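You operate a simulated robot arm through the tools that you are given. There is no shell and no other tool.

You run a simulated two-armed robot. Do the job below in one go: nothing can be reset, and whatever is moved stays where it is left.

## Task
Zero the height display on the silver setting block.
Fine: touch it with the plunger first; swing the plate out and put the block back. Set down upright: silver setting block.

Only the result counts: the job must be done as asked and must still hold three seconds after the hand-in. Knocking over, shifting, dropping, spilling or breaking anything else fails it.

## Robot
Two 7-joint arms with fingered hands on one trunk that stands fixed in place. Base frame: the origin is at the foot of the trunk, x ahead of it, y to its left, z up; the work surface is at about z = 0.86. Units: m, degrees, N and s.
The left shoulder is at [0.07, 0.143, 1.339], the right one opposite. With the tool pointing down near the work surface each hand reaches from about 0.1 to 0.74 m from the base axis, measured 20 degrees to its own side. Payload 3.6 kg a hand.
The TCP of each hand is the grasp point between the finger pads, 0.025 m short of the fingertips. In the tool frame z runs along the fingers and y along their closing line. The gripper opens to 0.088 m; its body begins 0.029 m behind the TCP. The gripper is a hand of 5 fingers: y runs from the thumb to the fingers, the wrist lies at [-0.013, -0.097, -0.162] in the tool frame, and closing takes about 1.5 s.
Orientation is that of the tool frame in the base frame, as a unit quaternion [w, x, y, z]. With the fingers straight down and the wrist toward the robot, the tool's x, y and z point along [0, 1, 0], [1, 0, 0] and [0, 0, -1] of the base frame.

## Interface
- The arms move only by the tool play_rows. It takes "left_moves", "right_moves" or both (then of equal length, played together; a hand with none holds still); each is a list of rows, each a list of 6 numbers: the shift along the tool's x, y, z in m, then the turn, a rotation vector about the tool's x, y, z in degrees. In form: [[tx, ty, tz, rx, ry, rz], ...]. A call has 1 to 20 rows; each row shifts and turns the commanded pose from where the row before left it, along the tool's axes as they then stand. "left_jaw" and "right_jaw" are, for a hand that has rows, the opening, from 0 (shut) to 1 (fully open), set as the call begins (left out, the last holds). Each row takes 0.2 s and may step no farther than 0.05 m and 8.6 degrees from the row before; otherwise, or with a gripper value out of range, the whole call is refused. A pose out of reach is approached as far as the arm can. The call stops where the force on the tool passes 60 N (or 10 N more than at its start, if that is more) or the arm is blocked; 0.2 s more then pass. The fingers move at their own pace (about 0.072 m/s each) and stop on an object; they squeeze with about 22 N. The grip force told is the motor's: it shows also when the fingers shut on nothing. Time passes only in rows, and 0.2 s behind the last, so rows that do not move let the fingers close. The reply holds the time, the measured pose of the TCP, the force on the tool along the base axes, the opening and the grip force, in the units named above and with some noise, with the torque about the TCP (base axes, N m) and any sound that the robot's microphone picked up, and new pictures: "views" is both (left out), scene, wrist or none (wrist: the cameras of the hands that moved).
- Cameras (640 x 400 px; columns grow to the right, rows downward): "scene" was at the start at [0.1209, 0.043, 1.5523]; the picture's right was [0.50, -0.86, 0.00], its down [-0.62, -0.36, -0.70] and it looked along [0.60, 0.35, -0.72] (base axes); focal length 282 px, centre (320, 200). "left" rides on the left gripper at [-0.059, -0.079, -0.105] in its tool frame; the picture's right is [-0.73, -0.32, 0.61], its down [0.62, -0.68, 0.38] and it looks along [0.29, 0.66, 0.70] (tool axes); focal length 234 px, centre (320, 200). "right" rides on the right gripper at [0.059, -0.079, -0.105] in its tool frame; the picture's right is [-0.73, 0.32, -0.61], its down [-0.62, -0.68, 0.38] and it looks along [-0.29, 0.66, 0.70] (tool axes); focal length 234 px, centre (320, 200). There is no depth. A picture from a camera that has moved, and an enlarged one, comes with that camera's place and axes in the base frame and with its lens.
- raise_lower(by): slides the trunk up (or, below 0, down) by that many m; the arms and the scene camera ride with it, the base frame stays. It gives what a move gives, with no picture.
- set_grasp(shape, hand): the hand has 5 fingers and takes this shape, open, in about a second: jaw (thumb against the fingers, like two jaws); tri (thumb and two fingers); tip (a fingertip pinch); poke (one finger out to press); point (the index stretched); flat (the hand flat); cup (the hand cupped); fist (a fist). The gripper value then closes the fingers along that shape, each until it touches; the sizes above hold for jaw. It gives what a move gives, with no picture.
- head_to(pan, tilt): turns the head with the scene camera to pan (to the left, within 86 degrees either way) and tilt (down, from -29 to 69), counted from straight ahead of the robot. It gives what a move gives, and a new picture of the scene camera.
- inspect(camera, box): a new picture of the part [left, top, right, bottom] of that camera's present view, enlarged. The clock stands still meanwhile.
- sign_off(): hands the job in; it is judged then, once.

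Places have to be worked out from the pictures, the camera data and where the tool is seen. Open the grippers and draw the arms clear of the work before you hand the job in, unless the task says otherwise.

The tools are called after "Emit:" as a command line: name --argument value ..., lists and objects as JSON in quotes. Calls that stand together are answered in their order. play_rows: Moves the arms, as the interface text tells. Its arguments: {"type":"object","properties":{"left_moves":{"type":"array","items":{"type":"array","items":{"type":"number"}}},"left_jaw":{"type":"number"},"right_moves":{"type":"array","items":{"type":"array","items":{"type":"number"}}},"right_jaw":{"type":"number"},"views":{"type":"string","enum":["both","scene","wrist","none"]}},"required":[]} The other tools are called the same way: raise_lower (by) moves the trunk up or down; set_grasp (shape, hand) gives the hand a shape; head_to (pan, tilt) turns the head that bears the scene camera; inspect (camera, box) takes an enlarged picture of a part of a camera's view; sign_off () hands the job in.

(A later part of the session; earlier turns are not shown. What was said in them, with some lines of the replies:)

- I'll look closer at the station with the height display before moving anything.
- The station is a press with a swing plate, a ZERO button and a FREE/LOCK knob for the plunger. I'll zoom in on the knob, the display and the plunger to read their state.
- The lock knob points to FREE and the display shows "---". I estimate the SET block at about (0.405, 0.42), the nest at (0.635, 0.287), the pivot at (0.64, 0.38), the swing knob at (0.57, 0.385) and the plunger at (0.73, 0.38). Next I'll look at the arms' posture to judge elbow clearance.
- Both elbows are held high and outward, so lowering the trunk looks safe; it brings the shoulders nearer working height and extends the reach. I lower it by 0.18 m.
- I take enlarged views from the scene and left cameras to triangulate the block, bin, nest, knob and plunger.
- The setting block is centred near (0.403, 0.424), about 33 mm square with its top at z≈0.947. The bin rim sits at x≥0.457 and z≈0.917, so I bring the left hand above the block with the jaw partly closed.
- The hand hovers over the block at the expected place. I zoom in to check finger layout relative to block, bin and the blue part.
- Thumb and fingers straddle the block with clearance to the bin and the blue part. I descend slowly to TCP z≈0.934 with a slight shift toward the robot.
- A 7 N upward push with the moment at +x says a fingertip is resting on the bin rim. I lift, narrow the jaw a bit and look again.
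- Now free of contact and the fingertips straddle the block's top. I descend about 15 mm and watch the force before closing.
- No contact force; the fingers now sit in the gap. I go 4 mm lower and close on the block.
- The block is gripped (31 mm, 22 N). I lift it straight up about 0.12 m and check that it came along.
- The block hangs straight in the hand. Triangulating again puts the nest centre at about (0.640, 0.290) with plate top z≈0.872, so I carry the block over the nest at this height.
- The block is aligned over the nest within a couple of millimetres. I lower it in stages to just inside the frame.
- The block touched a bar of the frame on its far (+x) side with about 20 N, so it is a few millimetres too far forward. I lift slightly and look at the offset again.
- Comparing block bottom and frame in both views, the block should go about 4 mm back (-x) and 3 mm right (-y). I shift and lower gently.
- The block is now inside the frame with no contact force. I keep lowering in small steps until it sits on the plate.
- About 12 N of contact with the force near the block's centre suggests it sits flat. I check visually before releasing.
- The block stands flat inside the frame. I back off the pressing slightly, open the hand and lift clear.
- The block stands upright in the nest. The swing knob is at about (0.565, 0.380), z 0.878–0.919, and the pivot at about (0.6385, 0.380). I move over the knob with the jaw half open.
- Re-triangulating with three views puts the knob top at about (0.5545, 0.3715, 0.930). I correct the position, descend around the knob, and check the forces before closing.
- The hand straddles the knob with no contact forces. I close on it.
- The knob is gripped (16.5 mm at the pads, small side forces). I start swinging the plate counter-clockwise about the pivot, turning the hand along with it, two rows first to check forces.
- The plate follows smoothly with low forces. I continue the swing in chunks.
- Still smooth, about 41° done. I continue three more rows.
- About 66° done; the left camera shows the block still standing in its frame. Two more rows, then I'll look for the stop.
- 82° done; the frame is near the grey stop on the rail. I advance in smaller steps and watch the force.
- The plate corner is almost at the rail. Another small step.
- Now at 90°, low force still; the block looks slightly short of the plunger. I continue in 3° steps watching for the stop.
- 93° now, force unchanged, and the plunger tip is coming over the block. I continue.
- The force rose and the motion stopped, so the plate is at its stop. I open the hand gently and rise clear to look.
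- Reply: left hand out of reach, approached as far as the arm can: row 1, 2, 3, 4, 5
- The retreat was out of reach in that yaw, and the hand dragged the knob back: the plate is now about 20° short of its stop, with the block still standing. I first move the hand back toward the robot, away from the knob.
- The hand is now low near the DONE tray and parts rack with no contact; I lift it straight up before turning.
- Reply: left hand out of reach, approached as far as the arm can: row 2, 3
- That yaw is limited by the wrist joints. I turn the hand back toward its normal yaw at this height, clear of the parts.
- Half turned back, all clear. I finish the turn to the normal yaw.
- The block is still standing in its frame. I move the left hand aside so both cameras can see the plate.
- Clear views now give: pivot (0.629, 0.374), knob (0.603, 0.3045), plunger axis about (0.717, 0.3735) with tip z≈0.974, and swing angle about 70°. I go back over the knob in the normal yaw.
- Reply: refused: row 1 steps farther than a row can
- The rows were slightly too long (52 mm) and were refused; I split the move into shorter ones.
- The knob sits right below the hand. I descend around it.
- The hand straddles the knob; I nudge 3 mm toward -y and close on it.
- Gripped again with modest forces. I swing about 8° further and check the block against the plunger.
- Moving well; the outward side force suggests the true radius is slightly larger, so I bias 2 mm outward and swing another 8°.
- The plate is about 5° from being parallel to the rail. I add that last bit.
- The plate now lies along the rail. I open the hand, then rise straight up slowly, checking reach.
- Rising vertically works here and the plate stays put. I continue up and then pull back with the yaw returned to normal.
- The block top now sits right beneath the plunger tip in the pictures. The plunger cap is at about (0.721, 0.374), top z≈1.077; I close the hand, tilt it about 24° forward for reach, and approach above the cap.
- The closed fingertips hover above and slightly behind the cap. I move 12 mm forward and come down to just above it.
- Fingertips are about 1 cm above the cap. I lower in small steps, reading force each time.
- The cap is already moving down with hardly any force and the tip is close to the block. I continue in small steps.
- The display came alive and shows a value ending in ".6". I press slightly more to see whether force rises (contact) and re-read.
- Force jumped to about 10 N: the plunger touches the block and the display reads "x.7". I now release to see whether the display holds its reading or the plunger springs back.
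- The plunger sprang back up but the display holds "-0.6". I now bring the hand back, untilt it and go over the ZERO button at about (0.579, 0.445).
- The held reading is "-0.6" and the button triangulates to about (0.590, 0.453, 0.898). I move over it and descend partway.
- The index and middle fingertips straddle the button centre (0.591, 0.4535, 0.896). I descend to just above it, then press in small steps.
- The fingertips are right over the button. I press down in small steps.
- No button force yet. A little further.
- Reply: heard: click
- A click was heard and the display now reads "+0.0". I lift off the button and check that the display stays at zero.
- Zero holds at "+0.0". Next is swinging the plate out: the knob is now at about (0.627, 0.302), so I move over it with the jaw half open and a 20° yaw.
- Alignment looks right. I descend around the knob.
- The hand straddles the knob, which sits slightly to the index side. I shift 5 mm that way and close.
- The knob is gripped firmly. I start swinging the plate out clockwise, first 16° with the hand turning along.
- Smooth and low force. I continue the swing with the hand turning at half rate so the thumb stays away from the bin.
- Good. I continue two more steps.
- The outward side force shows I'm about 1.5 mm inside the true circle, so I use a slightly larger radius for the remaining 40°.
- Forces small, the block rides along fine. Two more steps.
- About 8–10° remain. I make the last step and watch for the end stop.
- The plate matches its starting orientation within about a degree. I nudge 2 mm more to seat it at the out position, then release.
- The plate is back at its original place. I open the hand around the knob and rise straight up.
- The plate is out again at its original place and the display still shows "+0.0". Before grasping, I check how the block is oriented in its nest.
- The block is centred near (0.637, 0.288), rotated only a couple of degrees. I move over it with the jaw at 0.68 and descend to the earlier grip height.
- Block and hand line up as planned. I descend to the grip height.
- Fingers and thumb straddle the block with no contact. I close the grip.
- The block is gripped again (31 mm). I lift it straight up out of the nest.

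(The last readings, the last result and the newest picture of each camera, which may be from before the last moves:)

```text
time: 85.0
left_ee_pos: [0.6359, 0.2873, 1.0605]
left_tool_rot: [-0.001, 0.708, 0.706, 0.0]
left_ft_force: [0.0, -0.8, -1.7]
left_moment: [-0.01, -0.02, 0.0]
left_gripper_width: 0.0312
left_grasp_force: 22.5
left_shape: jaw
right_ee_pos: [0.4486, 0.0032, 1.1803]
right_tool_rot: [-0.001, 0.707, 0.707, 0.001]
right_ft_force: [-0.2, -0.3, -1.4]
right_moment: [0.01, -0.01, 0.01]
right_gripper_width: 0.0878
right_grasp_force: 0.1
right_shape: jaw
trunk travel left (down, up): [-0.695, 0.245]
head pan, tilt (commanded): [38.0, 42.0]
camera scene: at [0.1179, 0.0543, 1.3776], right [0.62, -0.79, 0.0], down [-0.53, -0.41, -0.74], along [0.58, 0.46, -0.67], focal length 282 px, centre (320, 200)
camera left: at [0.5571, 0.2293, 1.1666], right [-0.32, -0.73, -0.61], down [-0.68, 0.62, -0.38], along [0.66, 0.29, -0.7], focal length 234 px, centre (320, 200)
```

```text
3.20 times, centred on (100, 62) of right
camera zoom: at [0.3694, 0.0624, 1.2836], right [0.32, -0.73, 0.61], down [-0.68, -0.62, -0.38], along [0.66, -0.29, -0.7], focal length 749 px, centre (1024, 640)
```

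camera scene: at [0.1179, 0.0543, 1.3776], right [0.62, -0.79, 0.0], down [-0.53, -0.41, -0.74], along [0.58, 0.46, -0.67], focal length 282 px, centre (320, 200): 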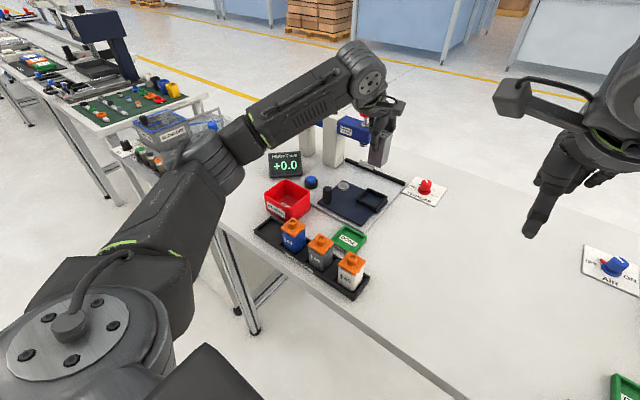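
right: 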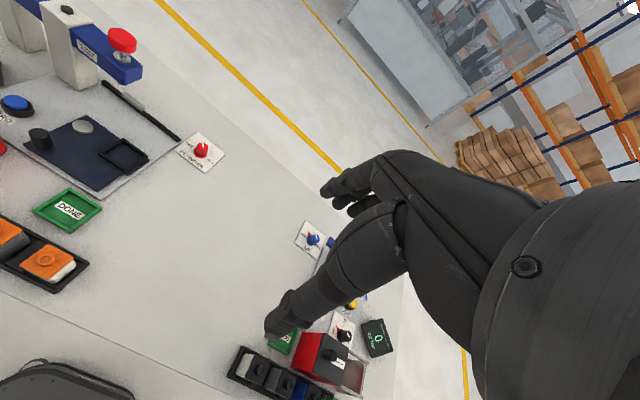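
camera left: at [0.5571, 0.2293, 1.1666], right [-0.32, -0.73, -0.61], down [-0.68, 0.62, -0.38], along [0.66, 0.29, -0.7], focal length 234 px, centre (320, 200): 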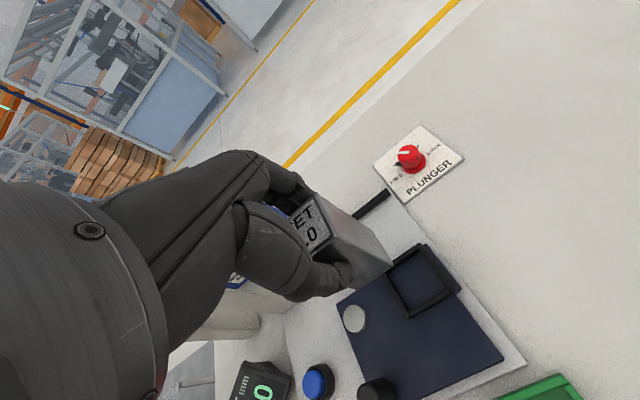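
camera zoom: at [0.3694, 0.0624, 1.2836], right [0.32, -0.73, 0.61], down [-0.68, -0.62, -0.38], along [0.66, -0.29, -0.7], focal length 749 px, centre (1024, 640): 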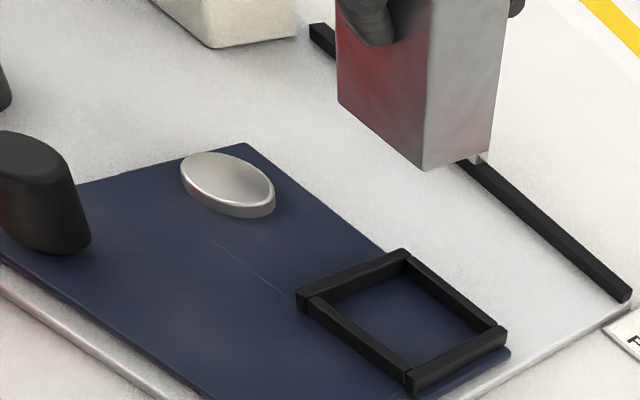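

The block hangs as before (offset to the hand is about the same) and the display still shows "+0.0". I carry it back over its rack slot.

Emit:
play_rows --left_moves '[[0.01954, -0.0335, 0, 0, 0, 0], [0.01954, -0.0335, 0, 0, 0, 0], [0.01954, -0.0335, 0, 0, 0, 0], [0.01954, -0.0335, 0, 0, 0, 0], [0.01954, -0.0335, 0, 0, 0, 0], [0.01954, -0.0335, 0, 0, 0, 0], [0.01954, -0.0335, 0, 0, 0, 0], [0, 0, 0, 0, 0, 0]]' --views "both"

Emit:
inspect --camera "scene" --box '[220, 150, 320, 260]'

Emit:
inspect --camera "left" --box '[260, 160, 500, 340]'

```text
time: 86.8
left_ee_pos: [0.4027, 0.4247, 1.0635]
left_tool_rot: [0.001, 0.708, 0.706, -0.001]
left_ft_force: [-0.4, -0.3, -2.4]
left_moment: [0.03, 0.03, 0.0]
left_gripper_width: 0.031
left_grasp_force: 21.9
left_shape: jaw
right_ee_pos: [0.4487, 0.0026, 1.1795]
right_tool_rot: [0.0, 0.708, 0.706, 0.0]
right_ft_force: [0.9, 1.2, -0.2]
right_moment: [-0.03, 0.01, -0.02]
right_gripper_width: 0.0877
right_grasp_force: 0.2
right_shape: jaw
trunk travel left (down, up): [-0.695, 0.245]
head pan, tilt (commanded): [38.0, 42.0]
camera scene: at [0.1187, 0.0545, 1.3775], right [0.62, -0.79, 0.0], down [-0.53, -0.41, -0.74], along [0.58, 0.46, -0.67], focal length 282 px, centre (320, 200)
camera left: at [0.3225, 0.3655, 1.1677], right [-0.33, -0.73, -0.61], down [-0.68, 0.63, -0.38], along [0.66, 0.29, -0.7], focal length 234 px, centre (320, 200)
```

scene: 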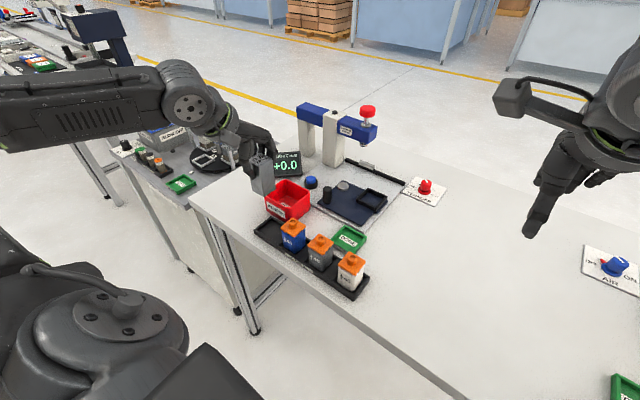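
left: 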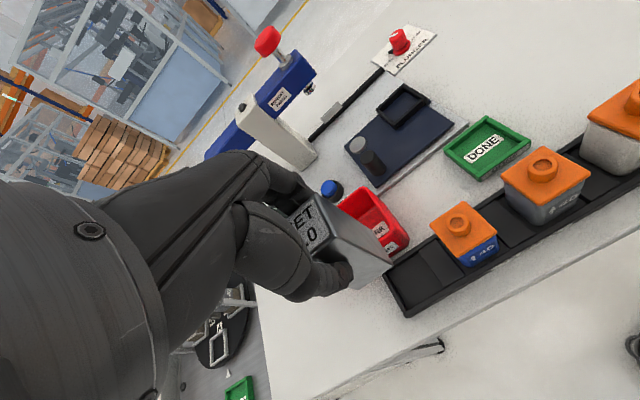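

```text
3.64 times, centred on (270, 205) of scene
camera zoom: at [0.1187, 0.0545, 1.3775], right [0.62, -0.79, 0.0], down [-0.53, -0.41, -0.74], along [0.58, 0.46, -0.67], focal length 1027 px, centre (502, 182)
```

zoom: 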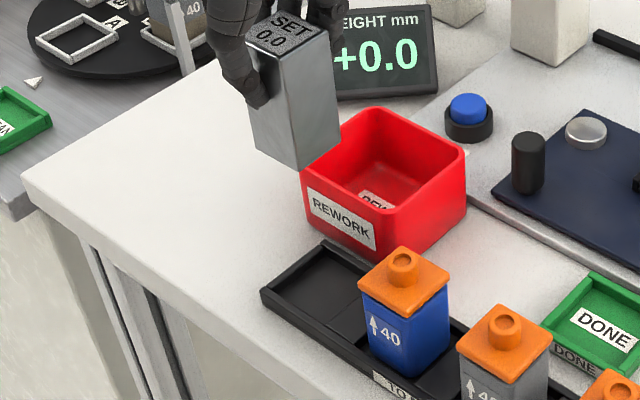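

```text
2.22 times, centred on (380, 250) of left
camera zoom: at [0.3225, 0.3655, 1.1677], right [-0.33, -0.73, -0.61], down [-0.68, 0.63, -0.38], along [0.66, 0.29, -0.7], focal length 520 px, centre (187, 89)
```

zoom: 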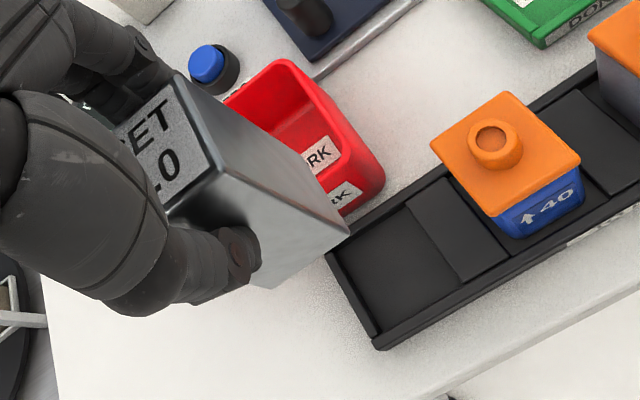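

The slot floor spans about x 0.384–0.430, y 0.400–0.449, and the block bottom is well inside that footprint. I lower it to just above the slot.

Emit:
play_rows --left_moves '[[-0.001, 0, 0.03, 0, 0, 0], [0, 0, 0.03, 0, 0, 0], [0, 0, 0.03, 0, 0, 0], [0, 0, 0.015, 0, 0, 0], [0, 0, 0, 0, 0, 0]]' --views "none"

Emit:
inspect --camera "scene" --box '[240, 170, 310, 250]'

Emit:
inspect --camera "left" --box '[260, 160, 500, 340]'

```text
time: 88.0
left_ee_pos: [0.4029, 0.4242, 0.9583]
left_tool_rot: [0.0, 0.708, 0.706, -0.001]
left_ft_force: [-0.3, -0.2, -3.1]
left_moment: [0.01, -0.01, -0.04]
left_gripper_width: 0.0307
left_grasp_force: 21.8
left_shape: jaw
right_ee_pos: [0.4476, 0.0023, 1.1805]
right_tool_rot: [0.0, 0.707, 0.707, 0.0]
right_ft_force: [0.3, 0.0, -0.2]
right_moment: [0.0, -0.02, 0.02]
right_gripper_width: 0.0877
right_grasp_force: 0.0
right_shape: jaw
trunk travel left (down, up): [-0.695, 0.245]
head pan, tilt (commanded): [38.0, 42.0]
```

```text
5.00 times, centred on (275, 210) of scene
camera zoom: at [0.1173, 0.0541, 1.3777], right [0.62, -0.79, 0.0], down [-0.53, -0.41, -0.74], along [0.59, 0.46, -0.67], focal length 1412 px, centre (545, 150)
```

zoom: 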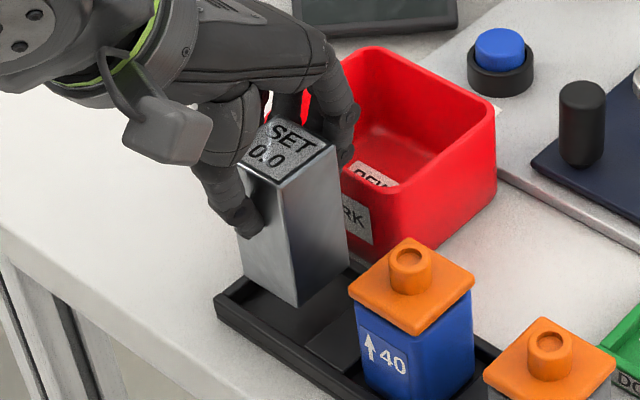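

```text
2.22 times, centred on (380, 250) of left
camera zoom: at [0.3225, 0.3652, 1.0625], right [-0.32, -0.73, -0.61], down [-0.68, 0.63, -0.38], along [0.66, 0.29, -0.7], focal length 520 px, centre (187, 89)
```

zoom: 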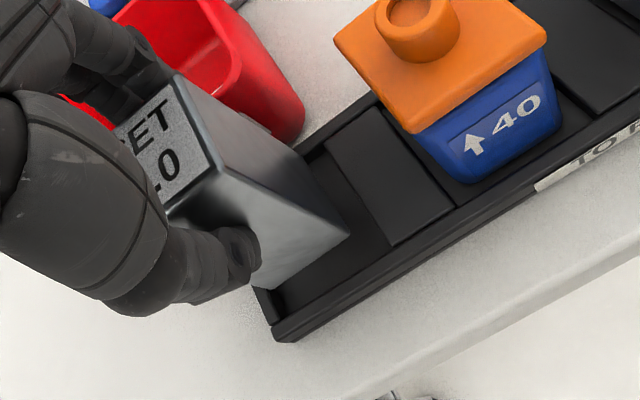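

Aligned with the slot. I keep lowering in small steps until it touches down.

Emit:
play_rows --left_moves '[[0, 0, 0.007, 0, 0, 0], [0, 0, 0.006, 0, 0, 0], [0, 0, 0.005, 0, 0, 0], [0, 0, 0, 0, 0, 0]]' --views "none"

Emit:
play_rows --left_moves '[[0, 0, 0.003, 0, 0, 0], [0, 0, 0, 0, 0, 0]]' --views "none"

Emit:
inspect --camera "scene" --box '[240, 170, 310, 250]'

```text
time: 89.0
left_ee_pos: [0.4013, 0.4254, 0.9399]
left_tool_rot: [-0.001, 0.707, 0.707, 0.0]
left_ft_force: [0.1, -0.2, -2.4]
left_moment: [-0.01, -0.01, 0.02]
left_gripper_width: 0.0309
left_grasp_force: 21.6
left_shape: jaw
right_ee_pos: [0.4477, 0.0028, 1.1801]
right_tool_rot: [0.0, 0.707, 0.707, 0.0]
right_ft_force: [0.2, -0.8, -0.6]
right_moment: [0.0, -0.02, -0.01]
right_gripper_width: 0.0876
right_grasp_force: 0.1
right_shape: jaw
trunk travel left (down, up): [-0.695, 0.245]
head pan, tilt (commanded): [38.0, 42.0]
```

```text
time: 89.6
left_ee_pos: [0.4018, 0.4222, 0.9371]
left_tool_rot: [0.0, 0.708, 0.706, 0.0]
left_ft_force: [0.6, 0.4, -2.8]
left_moment: [-0.01, 0.02, -0.01]
left_gripper_width: 0.0309
left_grasp_force: 21.8
left_shape: jaw
right_ee_pos: [0.447, 0.0028, 1.1798]
right_tool_rot: [0.001, 0.707, 0.708, -0.001]
right_ft_force: [-0.4, -0.1, 0.2]
right_moment: [0.01, 0.02, 0.01]
right_gripper_width: 0.0878
right_grasp_force: 0.1
right_shape: jaw
trunk travel left (down, up): [-0.695, 0.245]
head pan, tilt (commanded): [38.0, 42.0]
```

```text
5.00 times, centred on (275, 210) of scene
camera zoom: at [0.1173, 0.0542, 1.3777], right [0.62, -0.79, 0.0], down [-0.53, -0.41, -0.74], along [0.59, 0.46, -0.67], focal length 1412 px, centre (545, 150)
```

zoom: 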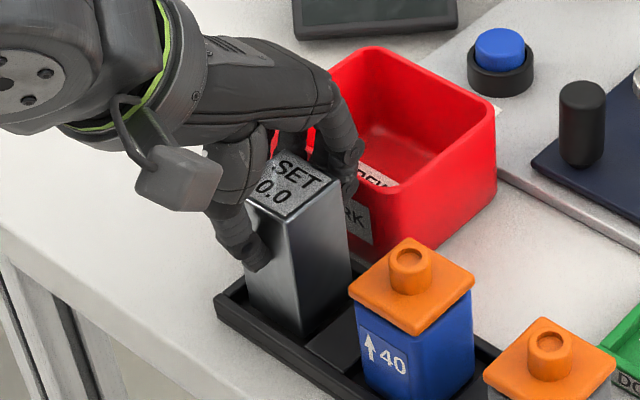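

Still hanging free inside the slot. A few more millimetres.

Emit:
play_rows --left_moves '[[0, 0, 0.003, 0, 0, 0], [0, 0, 0, 0, 0, 0]]' --views "none"

Emit:
play_rows --left_moves '[[0, 0, 0.002, 0, 0, 0], [0, 0, 0, 0, 0, 0]]' --views "none"

```text
time: 90.2
left_ee_pos: [0.4019, 0.4245, 0.9336]
left_tool_rot: [0.0, 0.708, 0.706, 0.001]
left_ft_force: [0.3, -0.3, -2.2]
left_moment: [-0.03, -0.01, -0.01]
left_gripper_width: 0.0308
left_grasp_force: 22.4
left_shape: jaw
right_ee_pos: [0.4469, 0.0025, 1.179]
right_tool_rot: [0.0, 0.707, 0.707, 0.0]
right_ft_force: [0.8, 0.8, 0.2]
right_moment: [-0.01, 0.0, 0.03]
right_gripper_width: 0.0879
right_grasp_force: 0.1
right_shape: jaw
trunk travel left (down, up): [-0.695, 0.245]
head pan, tilt (commanded): [38.0, 42.0]
```

```text
time: 90.8
left_ee_pos: [0.4015, 0.4247, 0.9335]
left_tool_rot: [0.001, 0.708, 0.706, 0.0]
left_ft_force: [-0.2, 1.5, 5.0]
left_moment: [0.05, -0.01, -0.04]
left_gripper_width: 0.0308
left_grasp_force: 22.5
left_shape: jaw
right_ee_pos: [0.4479, 0.0029, 1.1802]
right_tool_rot: [0.0, 0.707, 0.707, 0.001]
right_ft_force: [0.1, 0.2, 0.1]
right_moment: [0.0, 0.0, 0.0]
right_gripper_width: 0.0876
right_grasp_force: 0.1
right_shape: jaw
trunk travel left (down, up): [-0.695, 0.245]
head pan, tilt (commanded): [38.0, 42.0]
```

The block touched down (about 7 N, no tilt moment) at the original height. I relax the pressure and open just a few millimetres so the fingers don't push the bin.

Emit:
play_rows --left_moves '[[0, 0, -0.001, 0, 0, 0], [0, 0, 0, 0, 0, 0]]' --views "none"

Emit:
play_rows --left_moves '[[0, 0, 0, 0, 0, 0], [0, 0, 0, 0, 0, 0], [0, 0, 0, 0, 0, 0]]' --left_jaw 0.41 --views "none"

Emit:
inspect --camera "scene" --box '[240, 170, 310, 250]'

Emit:
inspect --camera "left" --box '[220, 140, 460, 330]'

```text
time: 91.4
left_ee_pos: [0.4009, 0.423, 0.9329]
left_tool_rot: [-0.001, 0.707, 0.707, -0.001]
left_ft_force: [0.4, 0.7, 2.5]
left_moment: [0.03, -0.05, -0.01]
left_gripper_width: 0.031
left_grasp_force: 21.9
left_shape: jaw
right_ee_pos: [0.4459, 0.002, 1.1806]
right_tool_rot: [-0.001, 0.708, 0.707, 0.0]
right_ft_force: [0.0, -0.7, -0.3]
right_moment: [0.0, 0.0, 0.0]
right_gripper_width: 0.0876
right_grasp_force: 0.1
right_shape: jaw
trunk travel left (down, up): [-0.695, 0.245]
head pan, tilt (commanded): [38.0, 42.0]
```

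```text
time: 92.2
left_ee_pos: [0.401, 0.4228, 0.933]
left_tool_rot: [0.0, 0.709, 0.706, 0.0]
left_ft_force: [0.6, -0.4, 0.8]
left_moment: [0.0, -0.01, 0.01]
left_gripper_width: 0.0363
left_grasp_force: 0.0
left_shape: jaw
right_ee_pos: [0.4479, 0.0027, 1.1798]
right_tool_rot: [-0.001, 0.707, 0.707, 0.0]
right_ft_force: [0.1, -0.1, 0.7]
right_moment: [0.0, 0.02, 0.0]
right_gripper_width: 0.0877
right_grasp_force: 0.0
right_shape: jaw
trunk travel left (down, up): [-0.695, 0.245]
head pan, tilt (commanded): [38.0, 42.0]
```

```text
5.00 times, centred on (275, 210) of scene
camera zoom: at [0.1171, 0.0538, 1.3777], right [0.62, -0.79, 0.0], down [-0.53, -0.41, -0.74], along [0.59, 0.46, -0.67], focal length 1412 px, centre (545, 150)
```

zoom: 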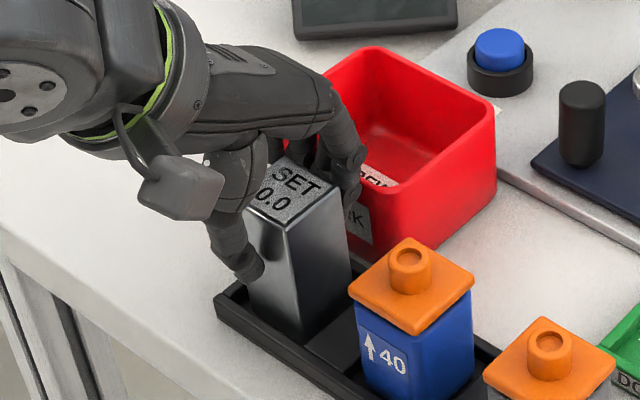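

```text
2.11 times, centred on (340, 235) of left
camera zoom: at [0.3223, 0.3647, 1.0373], right [-0.32, -0.73, -0.61], down [-0.68, 0.63, -0.38], along [0.66, 0.29, -0.7], focal length 493 px, centre (278, 126)
```

zoom: 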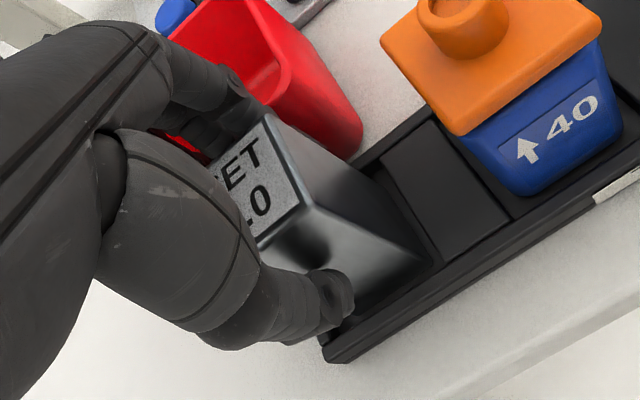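

The grip is released with no side forces; the block stands in its slot. I rise slowly.

Emit:
play_rows --left_moves '[[0, 0, -0.006, 0, 0, 0], [0, 0, -0.008, 0, 0, 0], [0, 0, 0, 0, 0, 0]]' --views "none"

Emit:
inspect --camera "scene" --box '[240, 170, 310, 250]'

```text
time: 93.0
left_ee_pos: [0.4025, 0.4238, 0.9476]
left_tool_rot: [0.0, 0.708, 0.707, -0.001]
left_ft_force: [0.4, 0.0, 0.2]
left_moment: [-0.01, -0.01, 0.02]
left_gripper_width: 0.036
left_grasp_force: 0.0
left_shape: jaw
right_ee_pos: [0.4473, 0.0022, 1.1791]
right_tool_rot: [0.001, 0.708, 0.707, -0.001]
right_ft_force: [-0.6, 0.2, 0.3]
right_moment: [0.0, -0.01, -0.01]
right_gripper_width: 0.0876
right_grasp_force: 0.1
right_shape: jaw
trunk travel left (down, up): [-0.695, 0.245]
head pan, tilt (commanded): [38.0, 42.0]
```

```text
5.00 times, centred on (275, 210) of scene
camera zoom: at [0.1173, 0.0541, 1.3777], right [0.62, -0.79, 0.0], down [-0.53, -0.41, -0.74], along [0.59, 0.46, -0.67], focal length 1412 px, centre (545, 150)
```

zoom: 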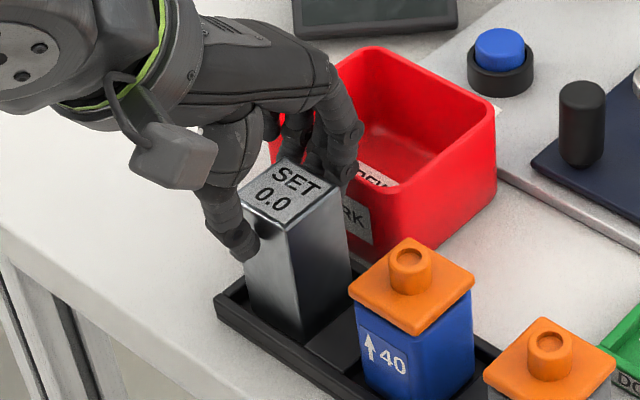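

The block stays put and the fingers are sliding free. I continue up well clear, opening wider once above the bin rim.

Emit:
play_rows --left_moves '[[0, 0, -0.01, 0, 0, 0], [0, 0, -0.015, 0, 0, 0], [0, 0, -0.025, 0, 0, 0], [0, 0, 0, 0, 0, 0]]' --views "none"

Emit:
play_rows --left_moves '[[0, 0, -0.03, 0, 0, 0], [0.02, -0.02, -0.03, 0, 0, 0], [0.02, -0.02, -0.02, 0, 0, 0], [0.02, -0.02, 0, 0, 0, 0], [0, 0, 0, 0, 0, 0]]' --left_jaw 1.0 --views "both"

Emit:
inspect --camera "scene" --box '[240, 160, 400, 270]'

Emit:
inspect --camera "left" --box '[290, 60, 610, 270]'

Emit:
inspect --camera "scene" --box '[260, 90, 460, 215]'

```text
time: 94.0
left_ee_pos: [0.4023, 0.423, 0.9982]
left_tool_rot: [0.0, 0.708, 0.706, 0.001]
left_ft_force: [1.1, 0.0, -0.6]
left_moment: [0.01, 0.0, 0.02]
left_gripper_width: 0.0359
left_grasp_force: 0.0
left_shape: jaw
right_ee_pos: [0.4482, 0.0016, 1.1795]
right_tool_rot: [0.0, 0.707, 0.707, 0.0]
right_ft_force: [-0.1, 0.6, -0.9]
right_moment: [0.01, -0.04, 0.02]
right_gripper_width: 0.0877
right_grasp_force: 0.0
right_shape: jaw
trunk travel left (down, up): [-0.695, 0.245]
head pan, tilt (commanded): [38.0, 42.0]
```

```text
time: 95.2
left_ee_pos: [0.3421, 0.4812, 1.0773]
left_tool_rot: [0.0, 0.707, 0.707, 0.0]
left_ft_force: [-0.7, 0.7, 0.0]
left_moment: [0.0, 0.01, 0.01]
left_gripper_width: 0.0878
left_grasp_force: 0.1
left_shape: jaw
right_ee_pos: [0.4474, 0.0028, 1.1798]
right_tool_rot: [0.001, 0.707, 0.707, 0.0]
right_ft_force: [-0.4, 0.0, 0.1]
right_moment: [0.01, -0.02, 0.01]
right_gripper_width: 0.0877
right_grasp_force: 0.0
right_shape: jaw
trunk travel left (down, up): [-0.695, 0.245]
head pan, tilt (commanded): [38.0, 42.0]
camera scene: at [0.1174, 0.0537, 1.3777], right [0.62, -0.79, 0.0], down [-0.53, -0.41, -0.74], along [0.59, 0.46, -0.67], focal length 282 px, centre (320, 200)
camera left: at [0.2626, 0.4244, 1.1815], right [-0.32, -0.73, -0.61], down [-0.68, 0.63, -0.38], along [0.66, 0.29, -0.7], focal length 234 px, centre (320, 200)
```

scene: 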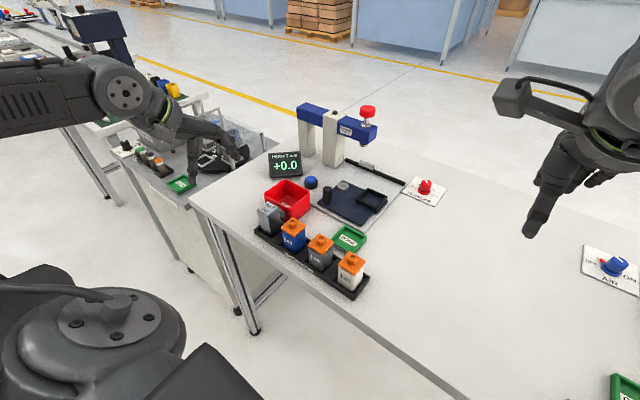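
left: 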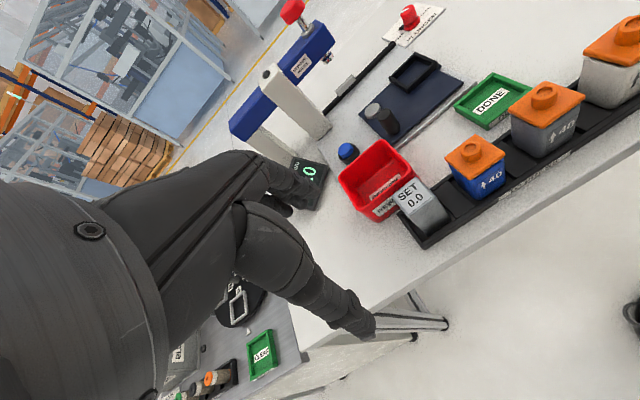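

```text
3.64 times, centred on (320, 215) of scene
camera zoom: at [0.1174, 0.0537, 1.3777], right [0.62, -0.79, 0.0], down [-0.53, -0.41, -0.74], along [0.59, 0.46, -0.67], focal length 1027 px, centre (320, 146)
```

zoom: 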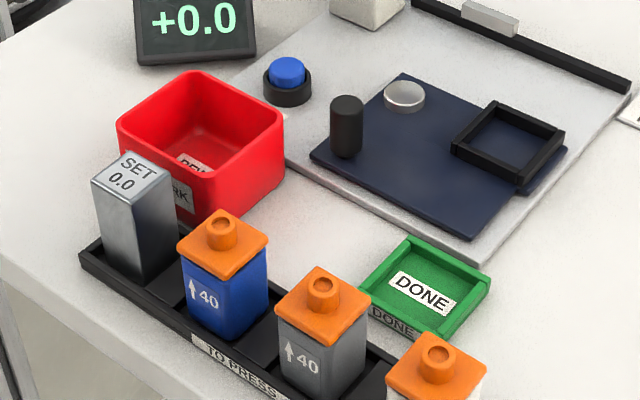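

```text
1.90 times, centred on (450, 165) of left
camera zoom: at [0.2626, 0.4244, 1.1815], right [-0.32, -0.73, -0.61], down [-0.68, 0.63, -0.38], along [0.66, 0.29, -0.7], focal length 446 px, centre (72, 267)
```

zoom: 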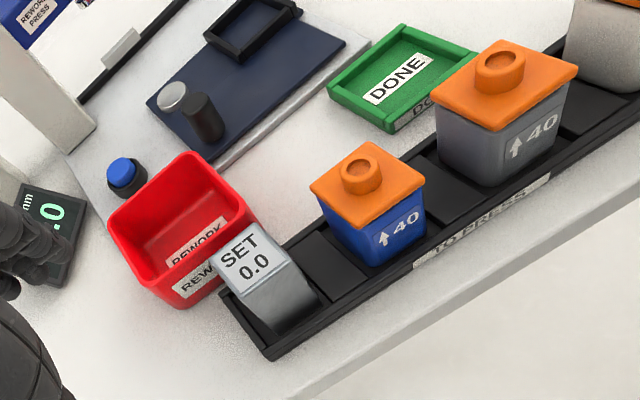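

```text
3.20 times, centred on (360, 152) of scene
camera zoom: at [0.1174, 0.0537, 1.3777], right [0.62, -0.79, 0.0], down [-0.53, -0.41, -0.74], along [0.59, 0.46, -0.67], focal length 903 px, centre (192, 352)
```

zoom: 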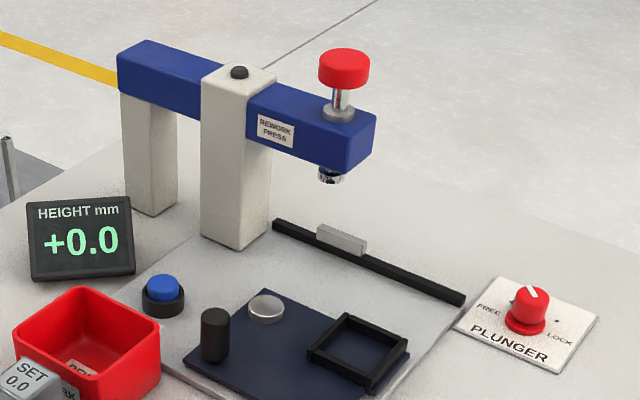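

Everything is in place: display "+0.0", plate out and plunger up, with the setting block upright in its slot and the bin and parts unmoved. I raise the trunk so both arms are well clear, then take a last look.

Emit:
raise_lower --by 0.18

Emit:
inspect --camera "scene" --box '[200, 120, 460, 320]'

Emit:
inspect --camera "left" --box '[290, 60, 610, 270]'

```text
time: 97.2
left_ee_pos: [0.3422, 0.4823, 1.2584]
left_tool_rot: [0.001, 0.708, 0.706, 0.001]
left_ft_force: [-0.5, 0.4, 0.2]
left_moment: [0.01, 0.04, -0.03]
left_gripper_width: 0.0881
left_grasp_force: 0.1
left_shape: jaw
right_ee_pos: [0.4464, 0.0027, 1.3604]
right_tool_rot: [0.0, 0.707, 0.707, -0.001]
right_ft_force: [-0.2, -0.5, -0.5]
right_moment: [-0.02, 0.02, -0.02]
right_gripper_width: 0.0875
right_grasp_force: 0.0
right_shape: jaw
trunk travel left (down, up): [-0.875, 0.065]
head pan, tilt (commanded): [38.0, 42.0]
```

```text
2.00 times, centred on (330, 220) of scene
camera zoom: at [0.1171, 0.0539, 1.5577], right [0.62, -0.79, 0.0], down [-0.53, -0.41, -0.74], along [0.59, 0.46, -0.67], focal length 565 px, centre (300, 160)
```

zoom: 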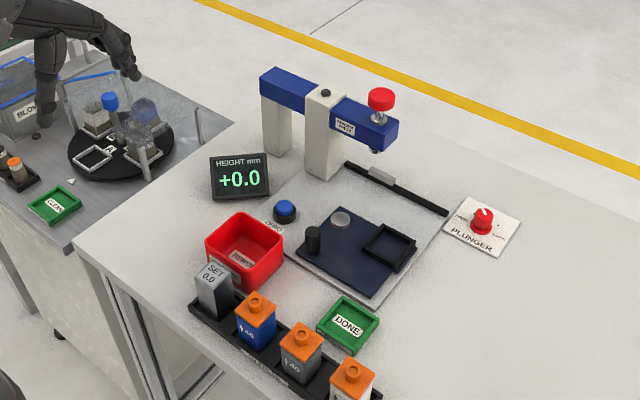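

```text
1.90 times, centred on (450, 165) of left
camera zoom: at [0.2625, 0.4244, 1.3613], right [-0.32, -0.73, -0.61], down [-0.68, 0.63, -0.38], along [0.66, 0.29, -0.7], focal length 446 px, centre (72, 267)
```

zoom: 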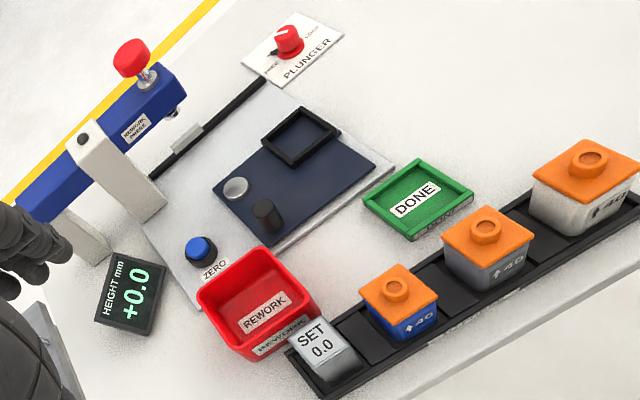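

The display reads "+0.0", the setting block stands upright in its rack slot, the plate is swung out, both hands are open and clear, and nothing else has moved. I hand the job in.

Emit:
sign_off

```text
The job is handed in.
```

The height display is zeroed on the silver setting block and reads "+0.0". I have handed the job in.

- **Touch and zero:** The plunger touched the block and the display held "-0.6" after it sprang back up. Pressing ZERO then gave a click and "+0.0", which stayed until I handed in. I did not touch the block a second time to check the zero.
- **Plate:** It is swung back out to its original position. On the way in, the hand accidentally dragged it back about 25° while pulling away. I swung it in again before touching the block, which stayed upright in its frame throughout.
- **Block:** It stands upright in its own rack slot.
- **Everything else:** A fingertip pressed lightly on the rim of the red REWORK bin (about 7 N, then 4.5 N) while reaching for the block. In the last pictures the bin, the other parts and the plunger knob (still on FREE) are where they started.

Both hands are open and clear of the work.
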